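You operate a simulated robot arm through the tools that you are given. There is no shell and no other tool. Be economical: measure what you need, move in short steps, check, and stop when the job is done.

You are at the controls of a simulated two-armed robot. One attempt, no reset.

Task
Back up the red-band pendant to the white memory plug and put the plug away.
Fine: hold the pendant while you pull the plug; it goes back into its pocket.

Only the result counts: the job must be done as asked and must still hold three seconds after the hand-in. Knocking over, shifting, dropping, spilling or breaking anything else fails it.

Robot
Two 6-joint arms with two-finger parallel grippers on one trunk, on a base that drives. Base frame: it is fixed to the floor where the robot stands at the start and does not move with it; the origin is under the middle of the robot, x ahead of it, y to its left, z up. Lengths are in cm, angles in rad, forces in N, time in s.
The left shoulder is at the start at [6, 18.7, 119.7], the right one opposite. With the tool pointing down near the work surface each hand reaches from about 20 to 62 cm from the robot's upright axis, wherever it stands, measured 20 degrees to its own side. Places, roughly: pocket of the white plug [50, 20, 90]; port of the red-band pendant [60, 40, 90]. Payload 1.57 kg a hand.
The tool frame of a hand sits at the grasp point between the pads (the TCP): z along the fingers, y along the line on which they close. The tips reach 3 cm beyond it. Largest opening 11 cm; finger width 2.4, thickness 1.2; the body of the gripper, 4.8 by 11.2 cm, starts 7.8 cm behind the TCP.
Orientation is that of the tool frame in the base frame, as a unit quaternion [w, x, y, z]. With the fingers straight down and closing along the base's y, the tool's x points along the base's -x, its y along +y and its z along -z.

Tools
- The arms move only by the tool move_arm. It takes "left_steps", "right_steps" or both (then of equal length, played together; a hand with none holds still); each is a list of rows, each a list of 7 numbers: the shift along the tool's x, y, z in cm, then the turn, a rotation vector about the tool's x, y, z in rad, then the finger opening in cm, from 0 to 11. In form: [[tx, ty, tz, wx, wy, wz, jaw], ...]. A call has 1 to 20 rows; each row is the pose to reach, as a shift and turn from the pose commanded when the call began, along the tool's axes at that moment. Rows are played at 5 a second. More than 5 cm and 0.15 rad between two rows, or a gripper value outside its range, and nothing of the call is played. A pose out of reach is approached as far as the arm can. The call stops where the force on the tool passes 90 N (or 10 N more than at its start, if that is more) or the arm is blocked; 0.2 s more then pass. The fingers move at their own pace (about 15.3 cm/s each) and stop on an object; they squeeze with about 32 N. The grip force told is the motor's: it shows also when the fingers shut on nothing. Time passes only in rows, and 0.2 s behind the last, so rows that repeat a pose let the fingers close. It gives the time, the measured TCP pose, the force on the tool (base axes), the opening and the grip force at its end, in the units of the frame above (readings bear some noise), with the torque about the TCP (base axes, N m) and any sound that the robot's microphone picked up, and new pictures: "views" is both (left out), scene, wrist or none (wrist: the cameras of the hands that moved).
- Cameras (640 x 400 px; columns grow to the right, rows downward): "scene" is now at [0.76, 3.04, 173.48]; the picture's right is [0.41, -0.91, 0.00], its down [-0.73, -0.33, -0.60] and it looks along [0.54, 0.25, -0.80] (base axes); focal length 269 px, centre (320, 200). "left" rides on the left gripper at [7, -1.6, -14.1] in its tool frame; the picture's right is [0.23, 0.97, 0.00], its down [-0.86, 0.20, -0.48] and it looks along [-0.47, 0.11, 0.88] (tool axes); focal length 222 px, centre (320, 200). "right" rides on the right gripper at [7, 1.6, -14.1] in its tool frame; the picture's right is [-0.23, 0.97, 0.00], its down [-0.86, -0.20, -0.48] and it looks along [-0.47, -0.11, 0.88] (tool axes); focal length 222 px, centre (320, 200). There is no depth. A picture from a camera that has moved, and an enlarged one, comes with that camera's place and axes in the base frame and with its lens.
- raise_lower(by): slides the trunk up (or, below 0, down) by that many cm; the arms and the scene camera ride with it, the base frame stays. It gives what a move gives, with no picture.
- base_move(legs): drives the robot by 1 to 6 legs, each [ahead, left, turn to the left] in cm, cm and rad, along the robot's own axes; the way and the turn of a leg run together, so that a leg with both is an arc; at most 150 cm and 3.142 rad a leg. The arms and the cameras ride along, it lands a little off, and it stops where it bumps. It gives what a move gives, and a new picture of the scene camera.
- turn_head(pan, tilt): turns the head with the scene camera to pan (to the left, within 1.501 rad either way) and tilt (down, from -0.506 to 1.204), counted from straight ahead of the robot. It gives what a move gives, and a new picture of the scene camera.
- enlarge(camera, box): a new picture of the part [left, top, right, bottom] of that camera's present view, enlarged. No time passes.
- sign_off(): hands the job in; it is judged then, once.

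Work in short steps. Places have to be worked out from the pictures, the camera data and where the tool is seen: move nearer, look again, correct. Check each grasp and each placing, and mend what went wrong. You have 120 turns and 260 pictures in all, those below and enlarged ones among them. Open the grippers and draw the arms clear of the work before you hand the job in, unless the task says otherwise; then end with one line.

The tools are called after "Request:" by a JSON object that holds its "fn" and its "kwargs". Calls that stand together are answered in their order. move_arm: Moves the arms, as the interface text tells. Its arguments: {"type":"object","properties":{"left_steps":{"type":"array"},"right_steps":{"type":"array"},"views":{"type":"string","enum":["both","scene","wrist","none"]}},"required":[]} The other tools are called the same way: raise_lower (by) slides the trunk up or down; base_move (legs) drives the base; turn_head (pan, tilt) turns the head that bears the scene camera; enlarge (camera, box) takes an enlarged picture of a part of a camera's view; sign_off () hands the job in.

At the start:

```text
time: 0.0
left_tool_pos: [26.76, 36.67, 126.55]
left_orientation: [0.0, 0.0, 1.0, 0.0]
left_force: [-0.5, -0.1, -0.5]
left_ft_torque: [0.01, 0.0, 0.04]
left_grip_width: 11.01
left_grip_force: 0.0
right_tool_pos: [27.9, 3.05, 119.74]
right_orientation: [0.001, 0.0, 1.0, -0.001]
right_force: [-0.5, -0.8, -0.2]
right_ft_torque: [-0.03, -0.02, -0.01]
right_grip_width: 11.01
right_grip_force: 0.0
trunk travel left (down, up): [-82.5, 16.5]
robot x, y, heading: [0.02, 0.15, -0.001]
head pan, tilt: [0.426, 0.932]
```

scene: 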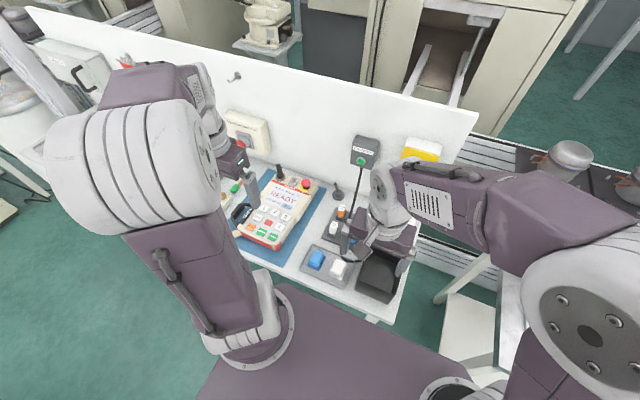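
right: 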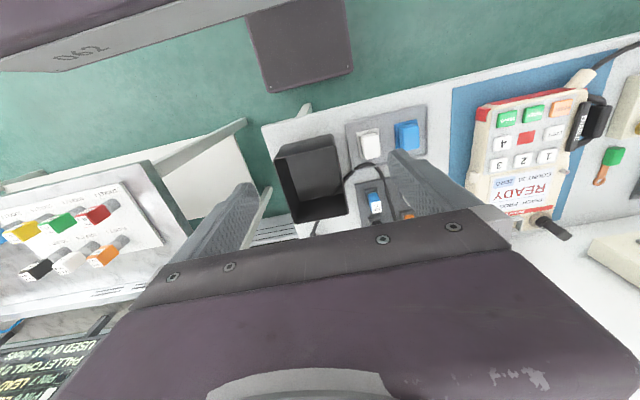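
left: 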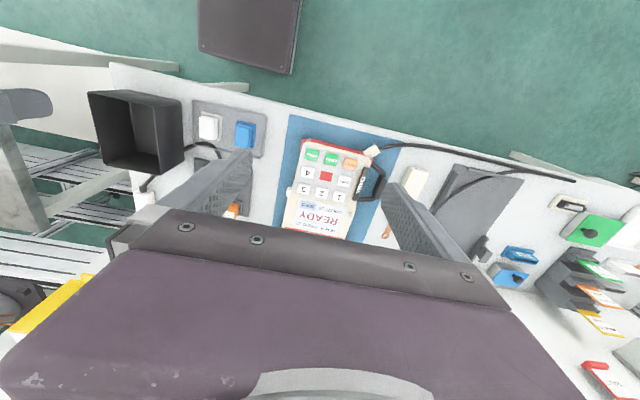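

The pendant lies on a blue mat with the plug pockets to its right. I enlarge the views to read details.

Request:
{"fn": "enlarge", "kwargs": {"camera": "scene", "box": [220, 140, 420, 300]}}

Request:
{"fn": "enlarge", "kwargs": {"camera": "left", "box": [180, 90, 420, 240]}}

Request:
{"fn": "enlarge", "kwargs": {"camera": "right", "box": [260, 70, 640, 260]}}

```text
2.50 times, centred on (320, 220) of scene
camera zoom: at [0.76, 3.04, 173.48], right [0.41, -0.91, 0.0], down [-0.73, -0.33, -0.6], along [0.54, 0.25, -0.8], focal length 672 px, centre (320, 150)
```

zoom: 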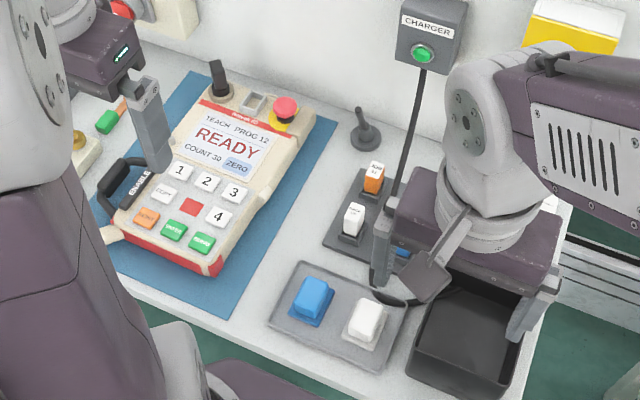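

```text
2.67 times, centred on (300, 165) of left
camera zoom: at [19.84, 35.08, 140.74], right [-0.23, 0.97, 0.0], down [0.86, 0.2, 0.48], along [0.47, 0.11, -0.88], focal length 592 px, centre (373, 293)
```

zoom: 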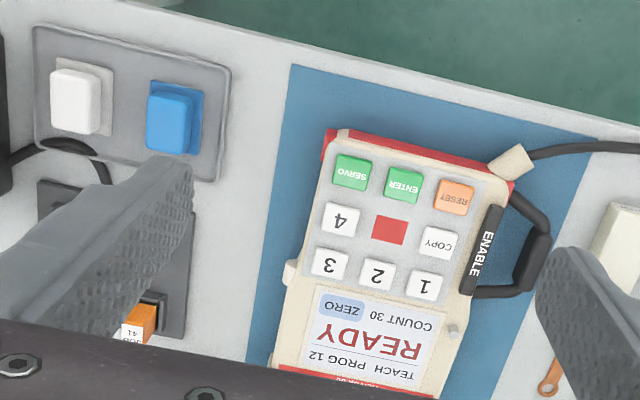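

```text
1.68 times, centred on (450, 165) of right
camera zoom: at [21.06, 4.7, 133.85], right [0.23, 0.97, 0.0], down [0.86, -0.2, 0.48], along [0.47, -0.11, -0.88], focal length 374 px, centre (101, 259)
```

zoom: 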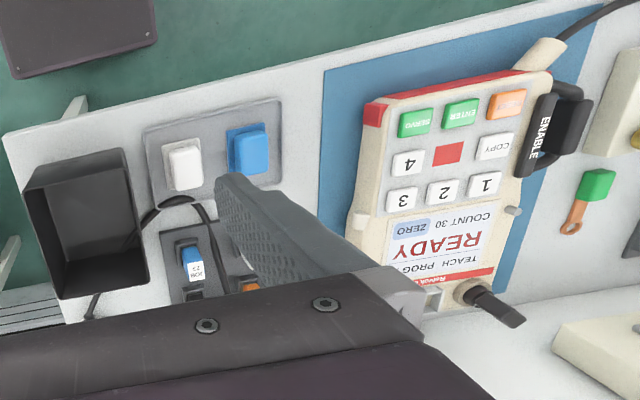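

The white plug sits in the small rack at about (50,20), and the port is at the top of the pendant between the selector and the e-stop. I move both hands outward for a clear view.

Request:
{"fn": "move_arm", "kwargs": {"left_steps": [[0, 4, 0, 0, 0, 0, 11], [0, 8, 0, 0, 0, 0, 11], [0, 12, 0, 0, 0, 0, 11], [0, 16, 0, 0, 0, 0, 11], [2, 20, 0, 0, 0, 0, 11]], "right_steps": [[0, -4, 0, 0, 0, 0, 11], [0, -8, 0, 0, 0, 0, 11], [0, -12, 0, 0, 0, 0, 11], [0, -16, 0, 0, 0, 0, 11], [2, -20, 0, 0, 0, 0, 11]], "views": "both"}}

```text
time: 1.2
left_tool_pos: [24.55, 56.74, 126.51]
left_orientation: [0.001, 0.0, 1.0, 0.0]
left_force: [-0.4, 0.0, 0.4]
left_ft_torque: [0.03, -0.01, 0.01]
left_grip_width: 11.0
left_grip_force: 0.0
right_tool_pos: [25.9, -17.14, 119.81]
right_orientation: [0.002, -0.002, 1.0, 0.0]
right_force: [-0.7, 0.6, 0.8]
right_ft_torque: [-0.03, -0.06, 0.0]
right_grip_width: 11.02
right_grip_force: 0.1
trunk travel left (down, up): [-82.5, 16.5]
robot x, y, heading: [-0.18, -0.28, 0.001]
head pan, tilt: [0.426, 0.932]
camera scene: at [0.48, 3.15, 173.48], right [0.41, -0.91, 0.0], down [-0.73, -0.33, -0.6], along [0.54, 0.25, -0.8], focal length 269 px, centre (320, 200)
camera right: at [19.03, -15.36, 133.74], right [0.23, 0.97, 0.0], down [0.85, -0.2, 0.48], along [0.47, -0.11, -0.88], focal length 222 px, centre (320, 200)
camera left: at [17.61, 55.2, 140.65], right [-0.23, 0.97, 0.0], down [0.85, 0.2, 0.48], along [0.47, 0.11, -0.88], focal length 222 px, centre (320, 200)
```

scene: 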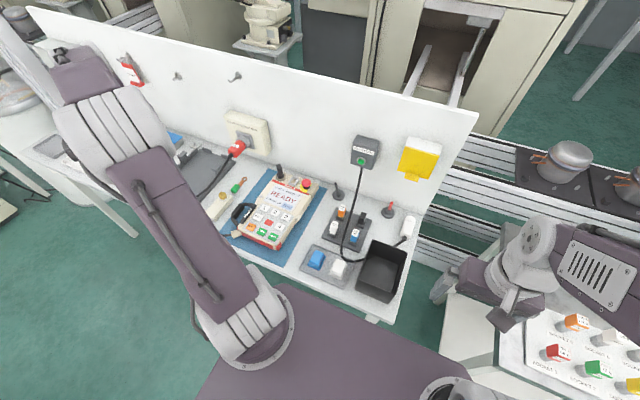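
right: 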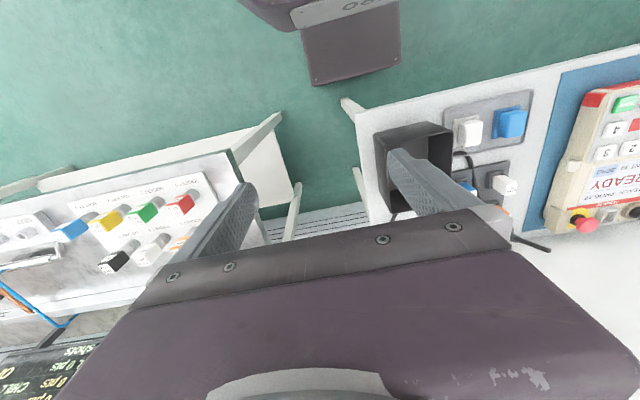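
left: 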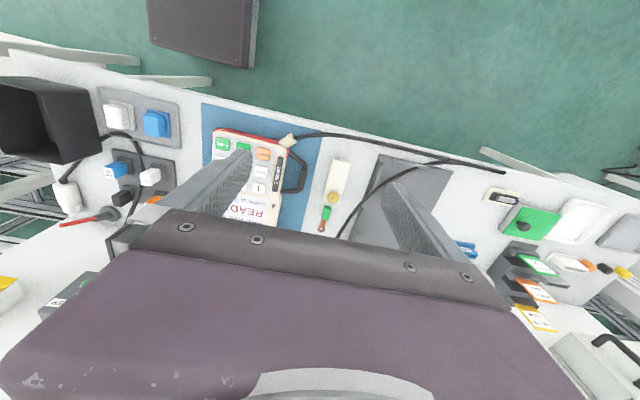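

Now the bench is open; I zoom in on it.

Request:
{"fn": "enlarge", "kwargs": {"camera": "scene", "box": [230, 165, 330, 250]}}

Request:
{"fn": "enlarge", "kwargs": {"camera": "scene", "box": [300, 190, 430, 290]}}

Request:
{"fn": "enlarge", "kwargs": {"camera": "scene", "box": [110, 100, 300, 220]}}

```text
4.71 times, centred on (280, 208) of scene
camera zoom: at [0.48, 3.15, 173.48], right [0.41, -0.91, 0.0], down [-0.73, -0.33, -0.6], along [0.54, 0.25, -0.8], focal length 1265 px, centre (508, 165)
```

zoom: 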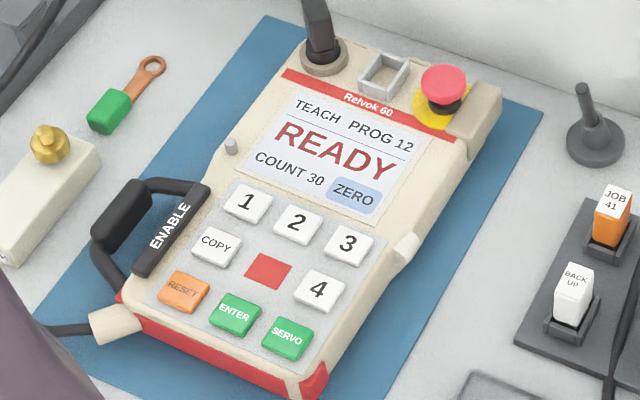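

```text
4.00 times, centred on (365, 240) of scene
camera zoom: at [0.48, 3.15, 173.48], right [0.41, -0.91, 0.0], down [-0.73, -0.33, -0.6], along [0.54, 0.25, -0.8], focal length 1076 px, centre (140, 40)
```

zoom: 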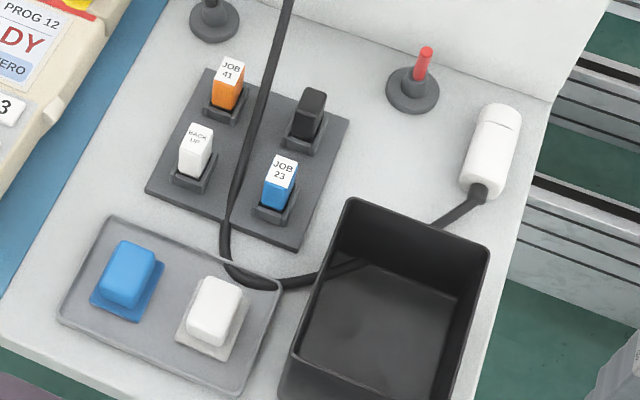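

```text
3.33 times, centred on (205, 160) of scene
camera zoom: at [0.48, 3.15, 173.48], right [0.41, -0.91, 0.0], down [-0.73, -0.33, -0.6], along [0.54, 0.25, -0.8], focal length 896 px, centre (703, 333)
```

zoom: 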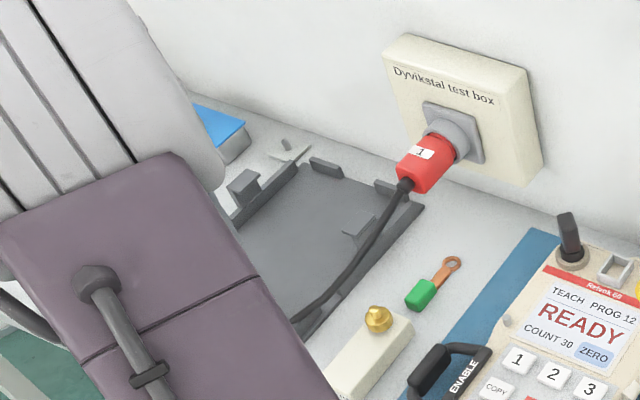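

Plan: right hand handles the white BACK UP plug, left hand presses/holds the pendant. The port is out of reach from here, so I bring the hands in and drive left about 45 cm, then slightly ahead.

Request:
{"fn": "move_arm", "kwargs": {"left_steps": [[0, -4, 0, 0, 0, 0, 11], [0, -8, 0, 0, 0, 0, 11], [0, -12, 0, 0, 0, 0, 11], [0, -16, 0, 0, 0, 0, 11]], "views": "none"}}

Request:
{"fn": "base_move", "kwargs": {"legs": [[0, 43, 0]]}}

```text
time: 2.2
left_tool_pos: [24.97, 40.73, 126.68]
left_orientation: [0.0, 0.0, 1.0, 0.001]
left_force: [-0.1, 0.5, -0.1]
left_ft_torque: [0.02, 0.02, 0.03]
left_grip_width: 11.02
left_grip_force: 0.1
right_tool_pos: [26.14, -17.26, 119.54]
right_orientation: [0.0, 0.0, 1.0, 0.001]
right_force: [0.4, 0.1, 1.5]
right_ft_torque: [0.06, 0.01, 0.0]
right_grip_width: 11.0
right_grip_force: 0.1
trunk travel left (down, up): [-82.5, 16.5]
robot x, y, heading: [0.18, 0.11, -0.001]
head pan, tilt: [0.426, 0.932]
```

```text
time: 4.8
left_tool_pos: [24.87, 83.25, 126.64]
left_orientation: [0.0, -0.001, 1.0, 0.001]
left_force: [0.5, -0.1, -0.5]
left_ft_torque: [0.02, 0.01, -0.02]
left_grip_width: 11.03
left_grip_force: 0.1
right_tool_pos: [26.09, 25.18, 119.67]
right_orientation: [0.0, 0.001, 1.0, 0.001]
right_force: [0.1, -1.0, 0.3]
right_ft_torque: [0.0, 0.0, 0.02]
right_grip_width: 11.02
right_grip_force: 0.0
trunk travel left (down, up): [-82.5, 16.5]
robot x, y, heading: [-0.5, 42.35, 0.002]
head pan, tilt: [0.426, 0.932]
camera scene: at [0.76, 45.26, 173.48], right [0.41, -0.91, 0.0], down [-0.73, -0.33, -0.6], along [0.54, 0.25, -0.8], focal length 269 px, centre (320, 200)
```

scene: 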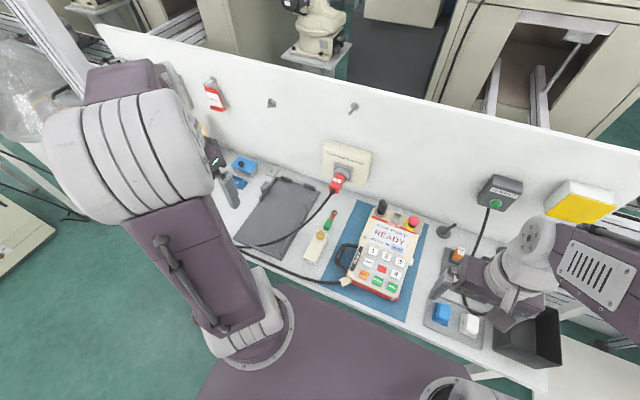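

Landed at y 42. I drive ahead 6 cm and point the head at the pendant.

Request:
{"fn": "base_move", "kwargs": {"legs": [[6.5, 0, 0]]}}

Request:
{"fn": "turn_head", "kwargs": {"pan": -0.1, "tilt": 0.95}}

```text
time: 5.8
left_tool_pos: [30.32, 83.47, 126.84]
left_orientation: [0.004, -0.001, 1.0, 0.0]
left_force: [-0.7, -0.2, 0.6]
left_ft_torque: [-0.01, -0.09, -0.01]
left_grip_width: 11.02
left_grip_force: 0.1
right_tool_pos: [31.6, 25.43, 119.91]
right_orientation: [0.004, -0.001, 1.0, 0.001]
right_force: [-0.8, -0.5, -0.1]
right_ft_torque: [0.03, -0.06, 0.02]
right_grip_width: 11.01
right_grip_force: 0.1
trunk travel left (down, up): [-82.5, 16.5]
robot x, y, heading: [5.93, 42.61, 0.003]
head pan, tilt: [0.426, 0.932]
camera scene: at [5.87, 45.5, 173.48], right [0.41, -0.91, 0.0], down [-0.73, -0.33, -0.6], along [0.55, 0.25, -0.8], focal length 269 px, centre (320, 200)
```

scene: 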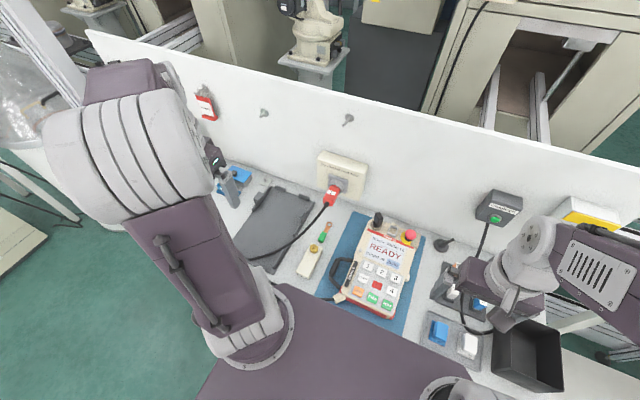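

```text
time: 6.7
left_tool_pos: [31.29, 83.47, 126.66]
left_orientation: [-0.001, -0.001, 1.0, 0.0]
left_force: [0.9, -0.5, 0.3]
left_ft_torque: [0.01, 0.03, -0.02]
left_grip_width: 11.01
left_grip_force: 0.0
right_tool_pos: [32.55, 25.39, 119.61]
right_orientation: [0.0, -0.001, 1.0, 0.0]
right_force: [-0.3, 0.3, -0.2]
right_ft_torque: [0.0, 0.01, -0.01]
right_grip_width: 11.01
right_grip_force: 0.0
trunk travel left (down, up): [-82.5, 16.5]
robot x, y, heading: [6.42, 42.69, 0.003]
head pan, tilt: [-0.099, 0.949]
camera scene: at [7.73, 41.74, 173.35], right [-0.1, -1.0, 0.0], down [-0.81, 0.08, -0.58], along [0.58, -0.06, -0.81], focal length 269 px, centre (320, 200)
```

scene: 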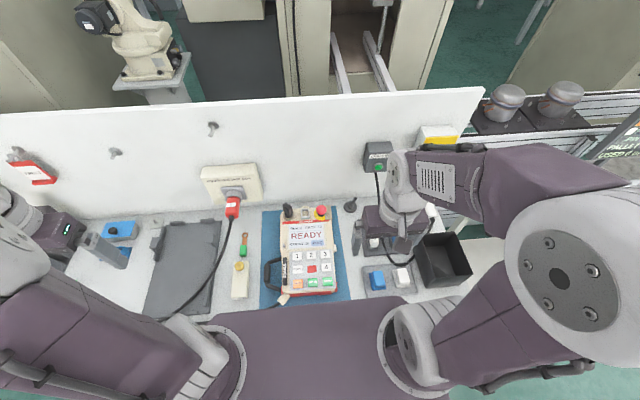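

Zooming into the pendant and the port.

Request:
{"fn": "enlarge", "kwargs": {"camera": "scene", "box": [255, 195, 355, 310]}}

Request:
{"fn": "enlarge", "kwargs": {"camera": "scene", "box": [270, 198, 340, 242]}}

```text
3.48 times, centred on (305, 252) of scene
camera zoom: at [7.73, 41.74, 173.35], right [-0.1, -1.0, 0.0], down [-0.81, 0.08, -0.58], along [0.58, -0.06, -0.81], focal length 935 px, centre (372, 17)
```

zoom: 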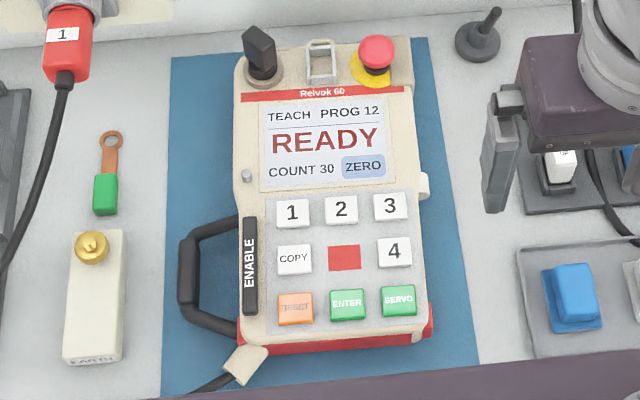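

```text
9.09 times, centred on (305, 220) of scene
camera zoom: at [7.73, 41.74, 173.35], right [-0.1, -1.0, 0.0], down [-0.81, 0.08, -0.58], along [0.58, -0.06, -0.81], focal length 2445 px, centre (456, 18)
```

zoom: 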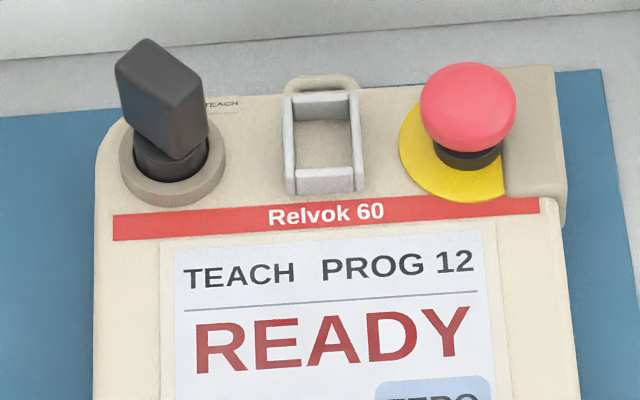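

Port is a small upright frame between selector and e-stop. I move the right hand over the rack and look straight down.

Request:
{"fn": "move_arm", "kwargs": {"right_steps": [[-4, -2, 2, 0, 0, 0, 11], [-8, -4, 4, 0, 0, 0, 11], [-12, -6, 5, 0, 0, 0, 11], [-12, -6, 5, 0, 0, 0, 11]], "views": "both"}}

```text
time: 7.7
left_tool_pos: [30.96, 83.42, 126.62]
left_orientation: [0.0, -0.001, 1.0, 0.0]
left_force: [0.3, -0.4, 0.4]
left_ft_torque: [0.01, -0.01, 0.03]
left_grip_width: 10.98
left_grip_force: 0.2
right_tool_pos: [44.37, 19.44, 114.76]
right_orientation: [0.0, -0.001, 1.0, 0.0]
right_force: [1.0, -0.1, 1.3]
right_ft_torque: [0.0, 0.0, 0.0]
right_grip_width: 10.98
right_grip_force: 0.0
trunk travel left (down, up): [-82.5, 16.5]
robot x, y, heading: [5.93, 42.21, 0.004]
head pan, tilt: [-0.099, 0.949]
camera scene: at [7.45, 41.76, 173.35], right [-0.1, -1.0, 0.0], down [-0.81, 0.08, -0.58], along [0.58, -0.06, -0.81], focal length 269 px, centre (320, 200)
camera right: at [37.51, 21.1, 128.74], right [0.23, 0.97, 0.0], down [0.86, -0.2, 0.48], along [0.47, -0.11, -0.88], focal length 222 px, centre (320, 200)
```

scene: 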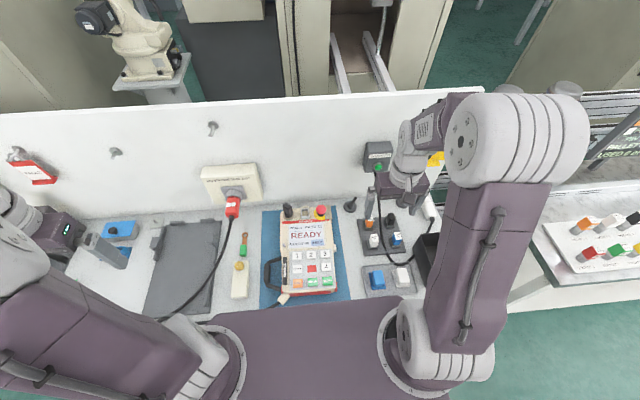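
right: 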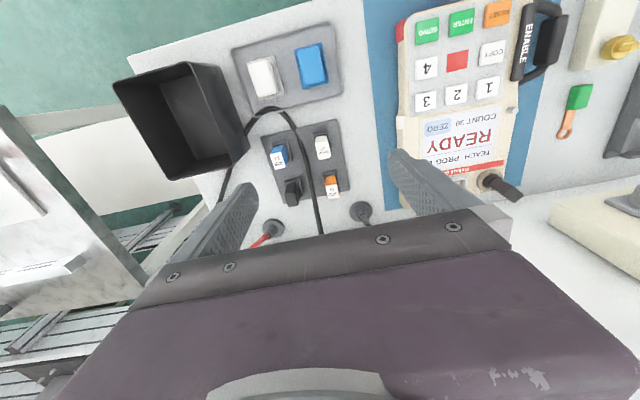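

White plug lies around (47.7, 19.2). I turn the hand 90° so the fingers close along x (clear of the charger cable, and of the selector and e-stop later).

Request:
{"fn": "move_arm", "kwargs": {"right_steps": [[-1, 0, 0, 0, 0, 0.143, 8], [-2, 0, 0, 0, 0, 0.286, 6], [-3, 0, 0, 0, 0, 0.428, 5], [-3.3, 0, 0, 0, 0, 0.571, 5], [-3.3, 0, 1, 0, 0, 0.714, 5], [-3.3, 0, 2, 0, 0, 0.857, 5], [-3.3, 0, 3, 0, 0, 1.0, 5], [-3.3, 0, 4, 0, 0, 1.142, 5], [-3.3, 0, 5, 0, 0, 1.285, 5], [-3.3, 0, 6, 0, 0, 1.428, 5], [-3.3, 0, 7, 0, 0, 1.571, 5], [-3.3, 0, 7, 0, 0, 1.571, 5]], "views": "both"}}

```text
time: 10.3
left_tool_pos: [31.18, 83.36, 126.58]
left_orientation: [-0.001, -0.001, 1.0, 0.0]
left_force: [-0.6, 0.4, -0.6]
left_ft_torque: [-0.02, -0.04, -0.01]
left_grip_width: 10.98
left_grip_force: 0.1
right_tool_pos: [47.62, 19.33, 107.66]
right_orientation: [-0.001, 0.707, 0.707, -0.001]
right_force: [-1.1, -0.1, -0.6]
right_ft_torque: [-0.01, 0.02, 0.02]
right_grip_width: 4.99
right_grip_force: 0.1
trunk travel left (down, up): [-82.5, 16.5]
robot x, y, heading: [6.33, 42.66, -0.001]
head pan, tilt: [-0.099, 0.949]
camera scene: at [7.51, 41.73, 173.35], right [-0.1, -1.0, 0.0], down [-0.81, 0.08, -0.58], along [0.58, -0.06, -0.81], focal length 269 px, centre (320, 200)
camera right: at [49.43, 26.39, 121.63], right [0.97, -0.23, 0.0], down [-0.2, -0.85, 0.48], along [-0.11, -0.47, -0.88], focal length 222 px, centre (320, 200)
```

scene: 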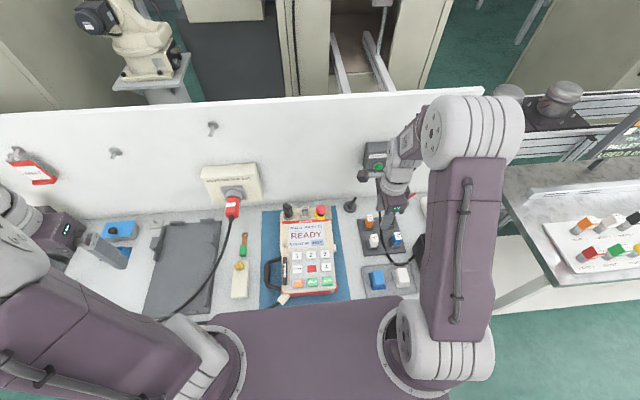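
right: 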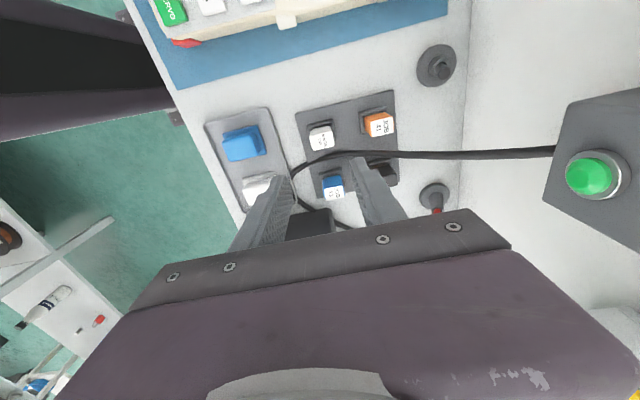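

The turn worked. Zooming on the rack in the right wrist view.

Request:
{"fn": "enlarge", "kwargs": {"camera": "right", "box": [280, 80, 420, 220]}}

Request:
{"fn": "enlarge", "kwargs": {"camera": "scene", "box": [340, 200, 430, 260]}}

```text
2.86 times, centred on (350, 150) of right
camera zoom: at [49.43, 26.39, 121.63], right [0.97, -0.23, 0.0], down [-0.2, -0.85, 0.48], along [-0.11, -0.47, -0.88], focal length 635 px, centre (234, 343)
```

zoom: 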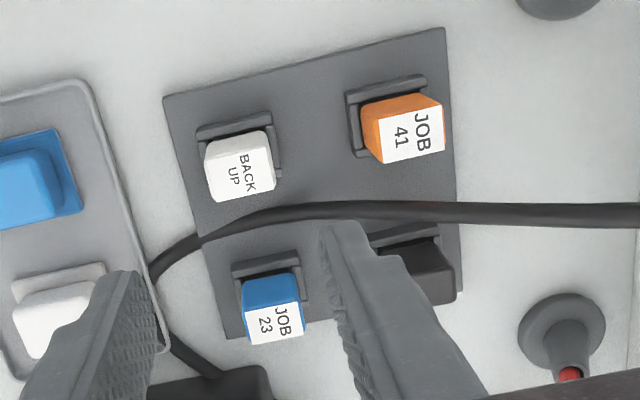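

```text
6.67 times, centred on (385, 230) of scene
camera zoom: at [7.51, 41.73, 173.35], right [-0.1, -1.0, 0.0], down [-0.81, 0.08, -0.58], along [0.58, -0.06, -0.81], focal length 1793 px, centre (-113, 0)
```

zoom: 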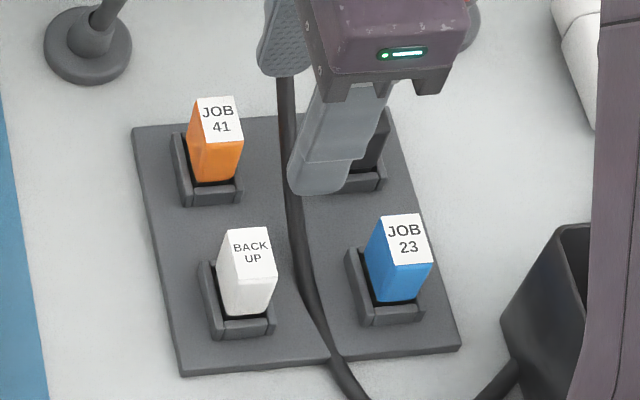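

Triangulating both views, the plug top is at about (48.35, 19.15, 92), with yaw about 0. I descend to just above it and check.

Request:
{"fn": "move_arm", "kwargs": {"right_steps": [[-0.18, 0.73, 3, 0, 0, 0, 5], [-0.18, 0.73, 6, 0, 0, 0, 5], [-0.18, 0.73, 9, 0, 0, 0, 5], [-0.18, 0.73, 11.5, 0, 0, 0, 5], [-0.18, 0.73, 11.5, 0, 0, 0, 5]], "views": "wrist"}}

Request:
{"fn": "enlarge", "kwargs": {"camera": "right", "box": [240, 100, 400, 240]}}

Request:
{"fn": "enlarge", "kwargs": {"camera": "scene", "box": [340, 200, 430, 260]}}

```text
time: 11.5
left_tool_pos: [31.19, 83.36, 126.65]
left_orientation: [0.0, -0.001, 1.0, 0.0]
left_force: [-0.5, -0.6, -0.2]
left_ft_torque: [0.0, -0.01, 0.0]
left_grip_width: 11.03
left_grip_force: 0.1
right_tool_pos: [48.32, 19.39, 95.95]
right_orientation: [0.0, 0.707, 0.708, 0.0]
right_force: [0.0, 0.4, -0.5]
right_ft_torque: [0.01, 0.01, 0.0]
right_grip_width: 5.01
right_grip_force: 0.0
trunk travel left (down, up): [-82.5, 16.5]
robot x, y, heading: [5.99, 42.62, 0.001]
head pan, tilt: [-0.099, 0.949]
camera right: at [50.1, 26.47, 110.14], right [0.97, -0.23, 0.0], down [-0.2, -0.86, 0.48], along [-0.11, -0.47, -0.88], focal length 222 px, centre (320, 200)
```

right: 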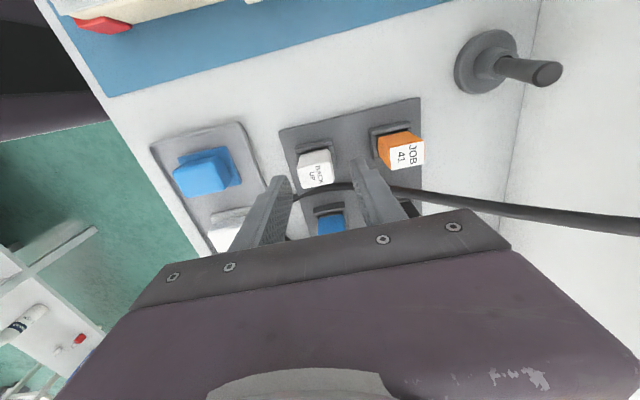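

```text
2.86 times, centred on (320, 170) of right
camera zoom: at [50.1, 26.47, 110.14], right [0.97, -0.23, 0.0], down [-0.2, -0.86, 0.48], along [-0.11, -0.47, -0.88], focal length 635 px, centre (320, 286)
```

zoom: 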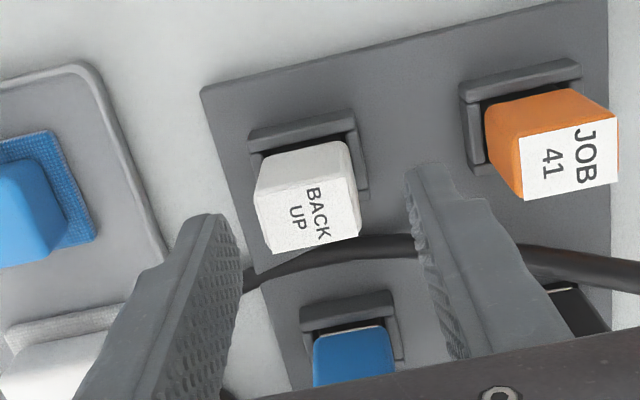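

```text
6.67 times, centred on (385, 230) of scene
camera zoom: at [7.49, 41.72, 173.35], right [-0.1, -1.0, 0.0], down [-0.81, 0.08, -0.58], along [0.58, -0.06, -0.81], focal length 1793 px, centre (-113, 0)
```

zoom: 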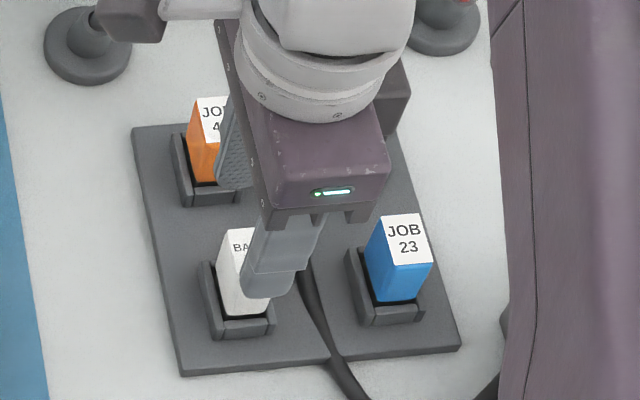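

Alignment is good (plug about (48.2, 19.2)). I descend to z about 91.4 and close.

Request:
{"fn": "move_arm", "kwargs": {"right_steps": [[-0.1, -0.1, 1.5, 0, 0, 0, 5], [-0.1, -0.1, 3, 0, 0, 0, 5], [-0.1, -0.1, 4.5, 0, 0, 0, 5], [-0.1, -0.1, 4.5, 0, 0, 0, 5]], "views": "both"}}

Request:
{"fn": "enlarge", "kwargs": {"camera": "right", "box": [240, 120, 400, 260]}}

```text
time: 12.5
left_tool_pos: [31.24, 83.42, 126.59]
left_orientation: [0.0, -0.001, 1.0, 0.0]
left_force: [0.9, -0.6, -1.0]
left_ft_torque: [-0.03, -0.01, 0.0]
left_grip_width: 10.99
left_grip_force: 0.1
right_tool_pos: [48.25, 19.13, 91.58]
right_orientation: [0.0, 0.706, 0.708, 0.0]
right_force: [0.0, 0.4, -0.6]
right_ft_torque: [0.01, 0.0, 0.04]
right_grip_width: 5.01
right_grip_force: 0.0
trunk travel left (down, up): [-82.5, 16.5]
robot x, y, heading: [6.61, 42.61, 0.004]
head pan, tilt: [-0.099, 0.949]
camera scene: at [7.54, 41.71, 173.35], right [-0.1, -1.0, 0.0], down [-0.81, 0.08, -0.58], along [0.58, -0.06, -0.81], focal length 269 px, centre (320, 200)
camera right: at [50.06, 26.24, 105.6], right [0.97, -0.23, 0.0], down [-0.2, -0.86, 0.48], along [-0.11, -0.47, -0.88], focal length 222 px, centre (320, 200)
```

scene: 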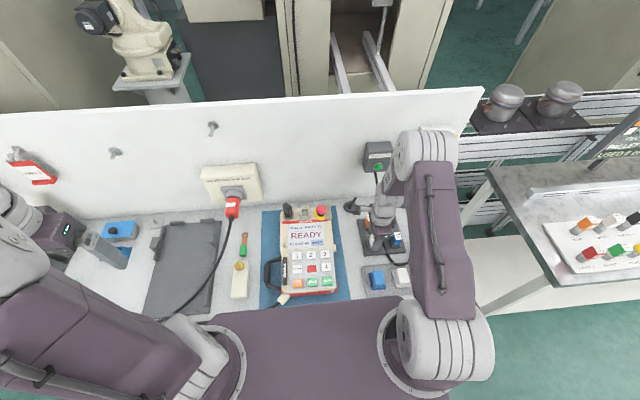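
right: 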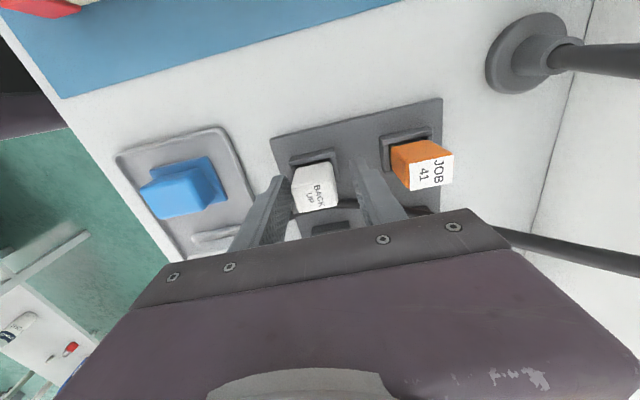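

```text
2.86 times, centred on (320, 190) of right
camera zoom: at [50.06, 26.24, 105.6], right [0.97, -0.23, 0.0], down [-0.2, -0.86, 0.48], along [-0.11, -0.47, -0.88], focal length 635 px, centre (320, 229)
```

zoom: 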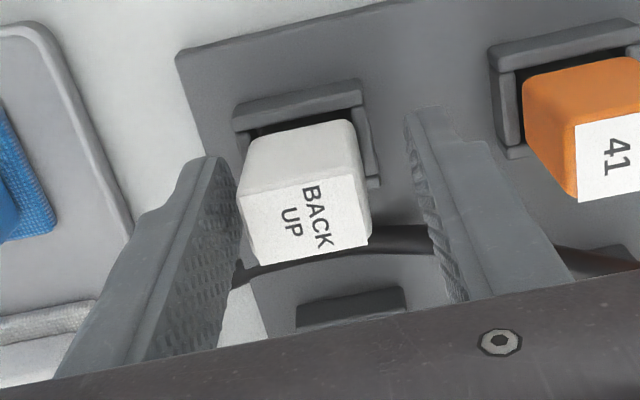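

The plug is about 0.15 cm nearer the near finger; I shift and close.

Request:
{"fn": "move_arm", "kwargs": {"right_steps": [[0, -0.17, 0, 0, 0, 0, 5], [0, -0.17, 0, 0, 0, 0, 3.5], [0, -0.17, 0, 0, 0, 0, 2], [0, -0.17, 0, 0, 0, 0, 1], [0, -0.17, 0, 0, 0, 0, 1]], "views": "wrist"}}

Request:
{"fn": "enlarge", "kwargs": {"camera": "right", "box": [240, 120, 400, 260]}}

```text
time: 13.7
left_tool_pos: [31.08, 83.45, 126.61]
left_orientation: [0.0, -0.001, 1.0, -0.001]
left_force: [0.5, 0.0, 1.0]
left_ft_torque: [0.01, 0.03, 0.04]
left_grip_width: 10.98
left_grip_force: 0.0
right_tool_pos: [48.18, 19.21, 91.55]
right_orientation: [0.001, 0.707, 0.708, 0.0]
right_force: [-1.0, 0.7, -0.9]
right_ft_torque: [-0.02, 0.09, -0.02]
right_grip_width: 3.08
right_grip_force: 31.7
trunk travel left (down, up): [-82.5, 16.5]
robot x, y, heading: [6.2, 42.23, -0.0]
head pan, tilt: [-0.099, 0.949]
camera right: at [49.87, 26.23, 105.64], right [0.97, -0.23, 0.0], down [-0.2, -0.86, 0.48], along [-0.11, -0.47, -0.88], focal length 222 px, centre (320, 200)
```

right: 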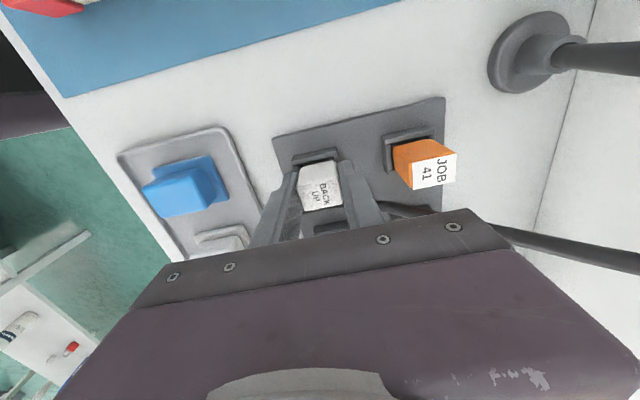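

```text
2.86 times, centred on (320, 190) of right
camera zoom: at [49.87, 26.23, 105.64], right [0.97, -0.23, 0.0], down [-0.2, -0.86, 0.48], along [-0.11, -0.47, -0.88], focal length 635 px, centre (320, 229)
```

zoom: 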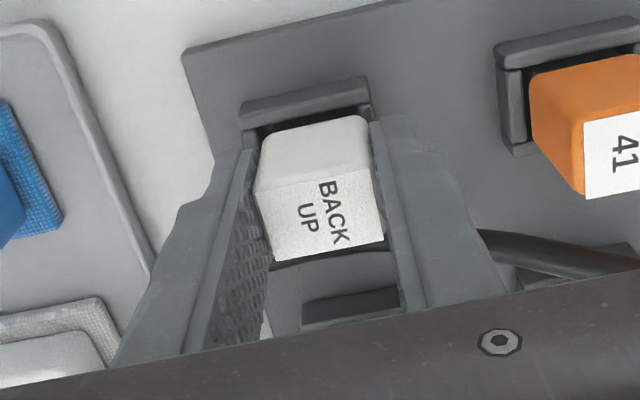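

Gripped (3.08 cm, 32 N). Lift straight up.

Request:
{"fn": "move_arm", "kwargs": {"right_steps": [[0, -0.1, -1, 0, 0, 0, 1], [0, -0.1, -2, 0, 0, 0, 1], [0, -0.1, -3.5, 0, 0, 0, 1], [0, -0.1, -6, 0, 0, 0, 1], [0, -0.1, -9, 0, 0, 0, 1], [0, -0.1, -13, 0, 0, 0, 1], [0, -0.1, -13, 0, 0, 0, 1]], "views": "both"}}

Request:
{"fn": "enlarge", "kwargs": {"camera": "right", "box": [240, 120, 400, 260]}}

Request:
{"fn": "enlarge", "kwargs": {"camera": "scene", "box": [330, 190, 430, 260]}}

```text
time: 15.3
left_tool_pos: [31.06, 83.36, 126.6]
left_orientation: [0.0, -0.001, 1.0, 0.001]
left_force: [0.4, 0.5, 0.3]
left_ft_torque: [0.04, 0.0, -0.02]
left_grip_width: 10.99
left_grip_force: 0.0
right_tool_pos: [48.3, 19.17, 104.71]
right_orientation: [0.001, 0.706, 0.708, 0.0]
right_force: [0.9, -0.2, -0.9]
right_ft_torque: [0.01, 0.0, 0.02]
right_grip_width: 3.07
right_grip_force: 31.9
trunk travel left (down, up): [-82.5, 16.5]
robot x, y, heading: [6.19, 42.32, 0.001]
head pan, tilt: [-0.099, 0.949]
camera scene: at [7.57, 41.71, 173.35], right [-0.1, -1.0, 0.0], down [-0.81, 0.08, -0.58], along [0.58, -0.06, -0.81], focal length 269 px, centre (320, 200)
camera right: at [49.93, 26.2, 118.72], right [0.97, -0.23, 0.0], down [-0.2, -0.86, 0.48], along [-0.11, -0.47, -0.88], focal length 222 px, centre (320, 200)
```

scene: 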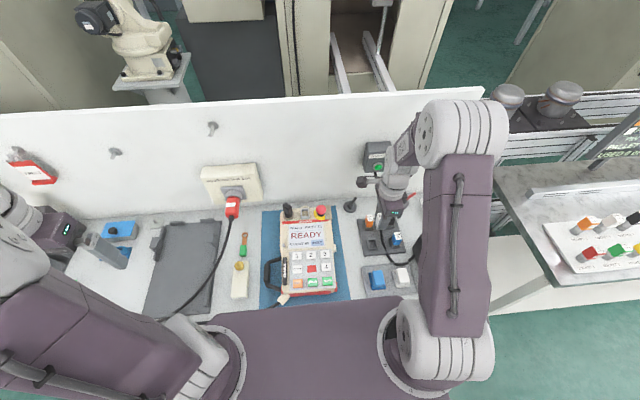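
right: 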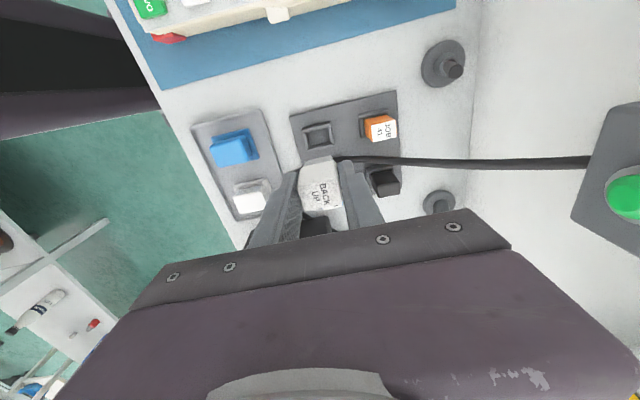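

```text
2.86 times, centred on (320, 190) of right
camera zoom: at [49.93, 26.2, 118.72], right [0.97, -0.23, 0.0], down [-0.2, -0.86, 0.48], along [-0.11, -0.47, -0.88], focal length 635 px, centre (320, 229)
```

zoom: 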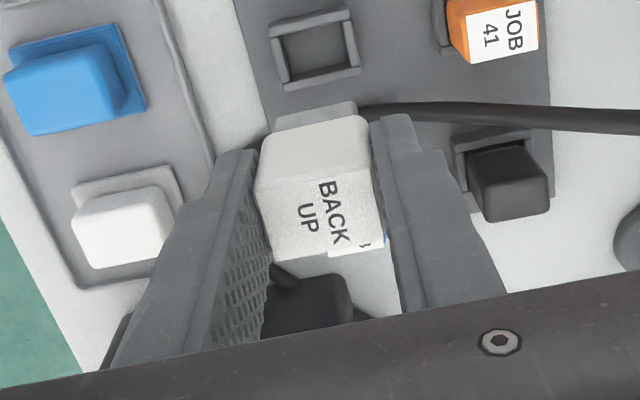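

```text
5.71 times, centred on (380, 225) of scene
camera zoom: at [7.57, 41.71, 173.35], right [-0.1, -1.0, 0.0], down [-0.81, 0.08, -0.58], along [0.58, -0.06, -0.81], focal length 1537 px, centre (-23, 57)
```

zoom: 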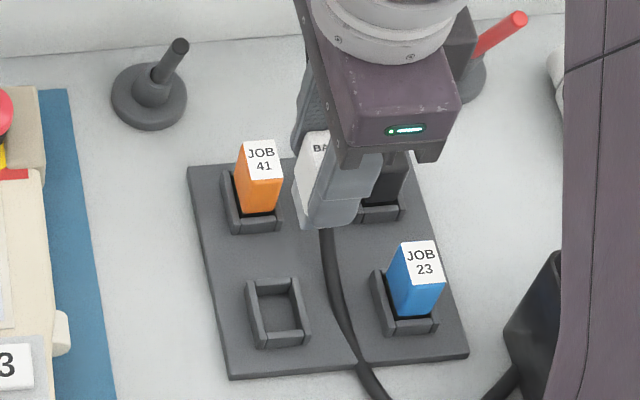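

Plug is out cleanly. I raise a little, move left over the pendant (x kept at 50), and look at the port.

Request:
{"fn": "move_arm", "kwargs": {"right_steps": [[4, 0, -2, 0, 0, 0, 1], [8, 0, -4, 0, 0, 0, 1], [12, 0.5, -4, 0, 0, 0, 1], [16, 1, -4, 0, 0, 0, 1], [19, 1.5, -4, 0, 0, 0, 1], [19, 1.5, -4, 0, 0, 0, 1]], "views": "both"}}

Request:
{"fn": "enlarge", "kwargs": {"camera": "scene", "box": [260, 180, 380, 260]}}

```text
time: 16.7
left_tool_pos: [31.18, 83.32, 126.61]
left_orientation: [0.0, -0.001, 1.0, 0.001]
left_force: [-0.1, -1.3, 0.4]
left_ft_torque: [-0.03, -0.01, 0.02]
left_grip_width: 11.01
left_grip_force: 0.0
right_tool_pos: [49.73, 38.06, 108.83]
right_orientation: [0.0, 0.707, 0.708, 0.0]
right_force: [-0.2, -0.2, -0.3]
right_ft_torque: [0.0, -0.02, 0.05]
right_grip_width: 3.06
right_grip_force: 32.0
trunk travel left (down, up): [-82.5, 16.5]
robot x, y, heading: [6.2, 42.48, 0.001]
head pan, tilt: [-0.099, 0.949]
camera scene: at [7.56, 41.61, 173.35], right [-0.1, -1.0, 0.0], down [-0.81, 0.08, -0.58], along [0.58, -0.06, -0.81], focal length 269 px, centre (320, 200)
camera right: at [51.44, 45.12, 122.84], right [0.97, -0.23, 0.0], down [-0.2, -0.86, 0.48], along [-0.11, -0.47, -0.88], focal length 222 px, centre (320, 200)
```

scene: 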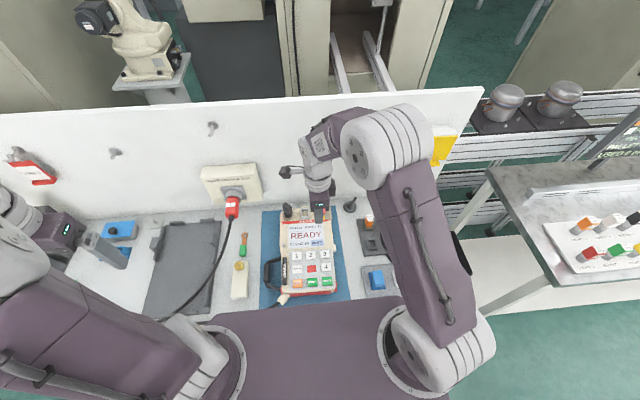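
right: 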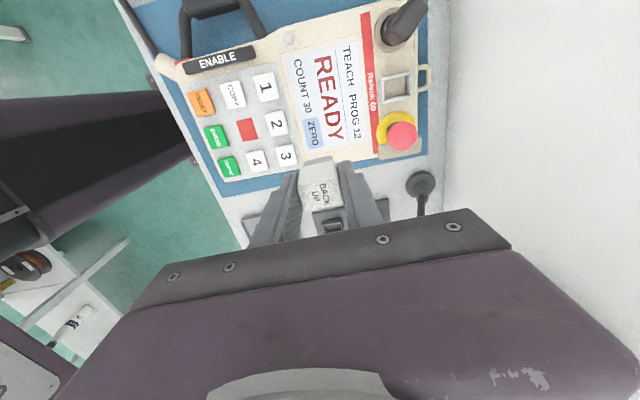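

```text
5.00 times, centred on (320, 220) of scene
camera zoom: at [7.56, 41.61, 173.35], right [-0.1, -1.0, 0.0], down [-0.81, 0.08, -0.58], along [0.58, -0.06, -0.81], focal length 1344 px, centre (320, 100)
```

zoom: 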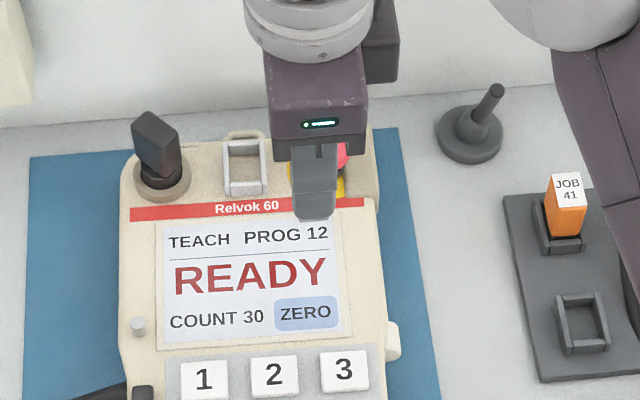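

Zoom on the port in the right wrist view to locate it and its yaw.

Request:
{"fn": "enlarge", "kwargs": {"camera": "right", "box": [330, 0, 460, 170]}}

```text
2.35 times, centred on (395, 85) of right
camera zoom: at [51.44, 45.12, 122.84], right [0.97, -0.23, 0.0], down [-0.2, -0.86, 0.48], along [-0.11, -0.47, -0.88], focal length 523 px, centre (144, 471)
```

zoom: 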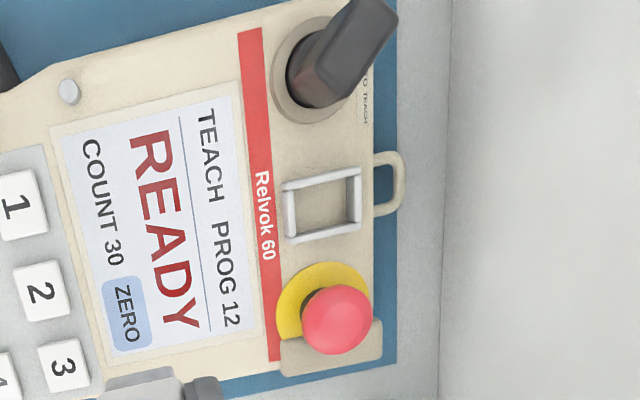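

Port centre is about (60.3, 42.0), rim z about 91–92, yaw about −0.04. I move over it, still high.

Request:
{"fn": "move_arm", "kwargs": {"right_steps": [[2, 2.5, 0, 0, 0, 0, 1], [3.8, 5, 0, 0, 0, 0.02, 1], [3.8, 8, 0, 0, 0, 0.04, 1], [3.8, 10.6, 1, 0, 0, 0.04, 1], [3.8, 10.6, 4, 0, 0, 0.04, 1], [3.8, 10.6, 4, 0, 0, 0.04, 1]], "views": "both"}}

Request:
{"fn": "enlarge", "kwargs": {"camera": "scene", "box": [270, 180, 350, 240]}}

Request:
{"fn": "enlarge", "kwargs": {"camera": "right", "box": [240, 100, 400, 260]}}

```text
time: 18.1
left_tool_pos: [31.02, 83.39, 126.75]
left_orientation: [0.0, 0.0, 1.0, 0.0]
left_force: [0.1, 0.3, 0.0]
left_ft_torque: [-0.01, -0.02, 0.01]
left_grip_width: 10.99
left_grip_force: 0.0
right_tool_pos: [60.3, 41.95, 104.58]
right_orientation: [-0.001, 0.72, 0.694, 0.0]
right_force: [-0.3, 0.2, -0.4]
right_ft_torque: [0.01, 0.01, 0.0]
right_grip_width: 3.05
right_grip_force: 31.4
trunk travel left (down, up): [-82.5, 16.5]
robot x, y, heading: [6.26, 42.43, 0.001]
head pan, tilt: [-0.099, 0.949]
camera scene: at [7.46, 41.69, 173.35], right [-0.1, -1.0, 0.0], down [-0.81, 0.08, -0.58], along [0.58, -0.06, -0.81], focal length 269 px, centre (320, 200)
camera right: at [62.18, 48.84, 118.67], right [0.96, -0.26, 0.0], down [-0.23, -0.85, 0.48], along [-0.13, -0.46, -0.88], focal length 222 px, centre (320, 200)
```

scene: 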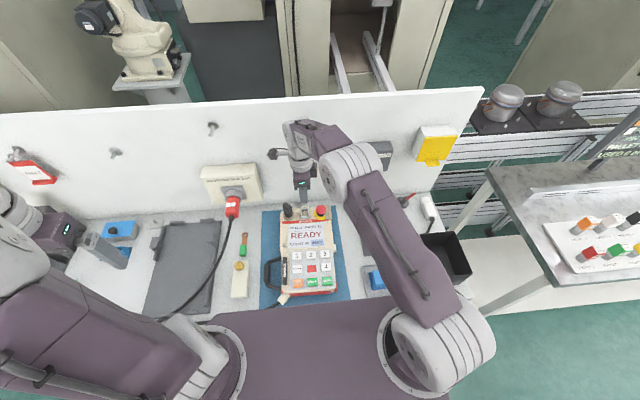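
right: 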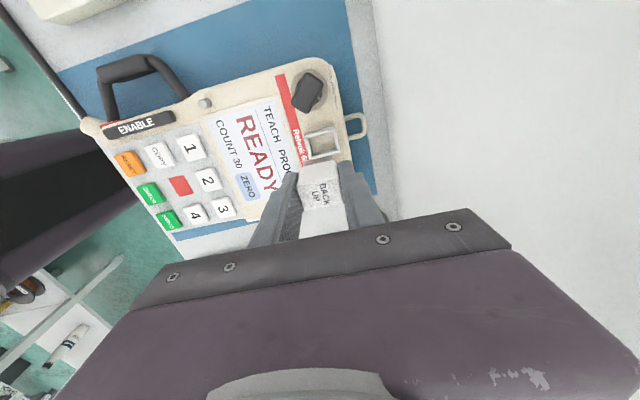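

```text
6.67 times, centred on (310, 210) of scene
camera zoom: at [7.46, 41.69, 173.35], right [-0.1, -1.0, 0.0], down [-0.81, 0.08, -0.58], along [0.58, -0.06, -0.81], focal length 1793 px, centre (387, 133)
```

zoom: 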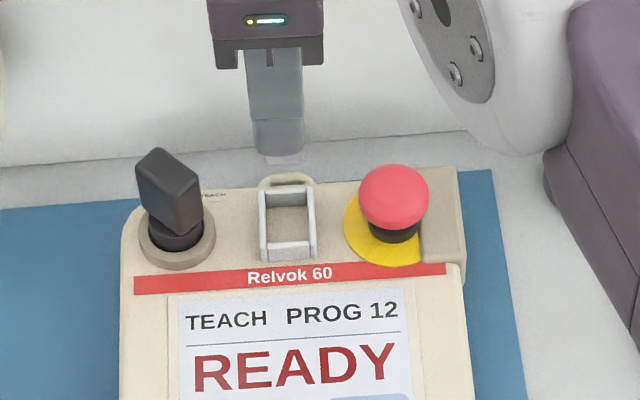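

```text
2.50 times, centred on (320, 180) of right
camera zoom: at [62.18, 48.84, 118.67], right [0.96, -0.26, 0.0], down [-0.23, -0.85, 0.48], along [-0.13, -0.46, -0.88], focal length 555 px, centre (320, 250)
```

zoom: 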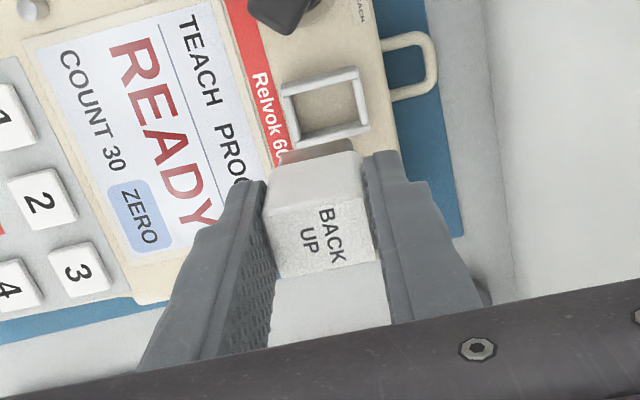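

Port centre estimates converge on (60.6, 41.95). I shift 0.25 cm in x and lower until the plug end is just above the rim.

Request:
{"fn": "move_arm", "kwargs": {"right_steps": [[0, 0.25, 2, 0, 0, 0, 1], [0, 0.25, 4, 0, 0, 0, 1], [0, 0.25, 6, 0, 0, 0, 1], [0, 0.25, 6, 0, 0, 0, 1]], "views": "wrist"}}

Request:
{"fn": "enlarge", "kwargs": {"camera": "scene", "box": [280, 195, 340, 240]}}

Request:
{"fn": "enlarge", "kwargs": {"camera": "right", "box": [240, 100, 400, 260]}}

```text
time: 19.1
left_tool_pos: [31.08, 83.58, 126.43]
left_orientation: [0.0, -0.002, 1.0, 0.0]
left_force: [-0.7, -0.4, 0.0]
left_ft_torque: [0.0, 0.04, -0.03]
left_grip_width: 10.99
left_grip_force: 0.1
right_tool_pos: [60.4, 41.72, 98.69]
right_orientation: [-0.001, 0.72, 0.694, 0.0]
right_force: [0.5, 0.3, -0.5]
right_ft_torque: [-0.01, -0.02, -0.02]
right_grip_width: 3.07
right_grip_force: 31.5
trunk travel left (down, up): [-82.5, 16.5]
robot x, y, heading: [6.19, 42.72, 0.002]
head pan, tilt: [-0.099, 0.949]
camera right: at [62.37, 48.73, 112.7], right [0.96, -0.26, 0.0], down [-0.23, -0.85, 0.48], along [-0.13, -0.46, -0.88], focal length 222 px, centre (320, 200)
```

right: 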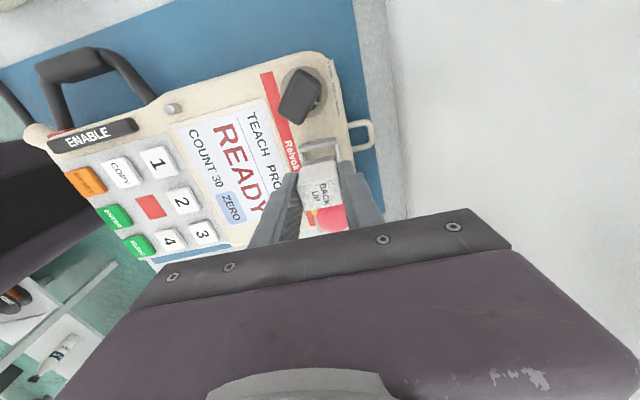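

```text
8.89 times, centred on (310, 218) of scene
camera zoom: at [7.54, 41.73, 173.35], right [-0.1, -1.0, 0.0], down [-0.81, 0.08, -0.58], along [0.58, -0.06, -0.81], focal length 2390 px, centre (409, 44)
```

zoom: 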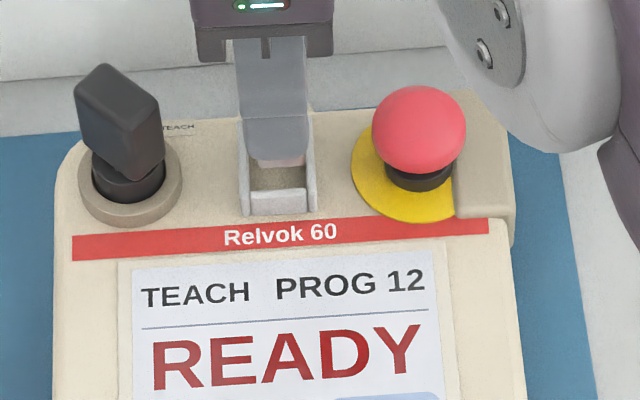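

```text
2.50 times, centred on (320, 180) of right
camera zoom: at [62.37, 48.73, 112.7], right [0.96, -0.26, 0.0], down [-0.23, -0.85, 0.48], along [-0.13, -0.46, -0.88], focal length 555 px, centre (320, 250)
```

zoom: 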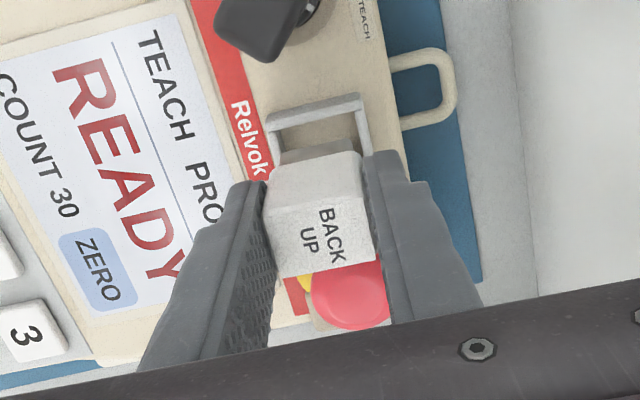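

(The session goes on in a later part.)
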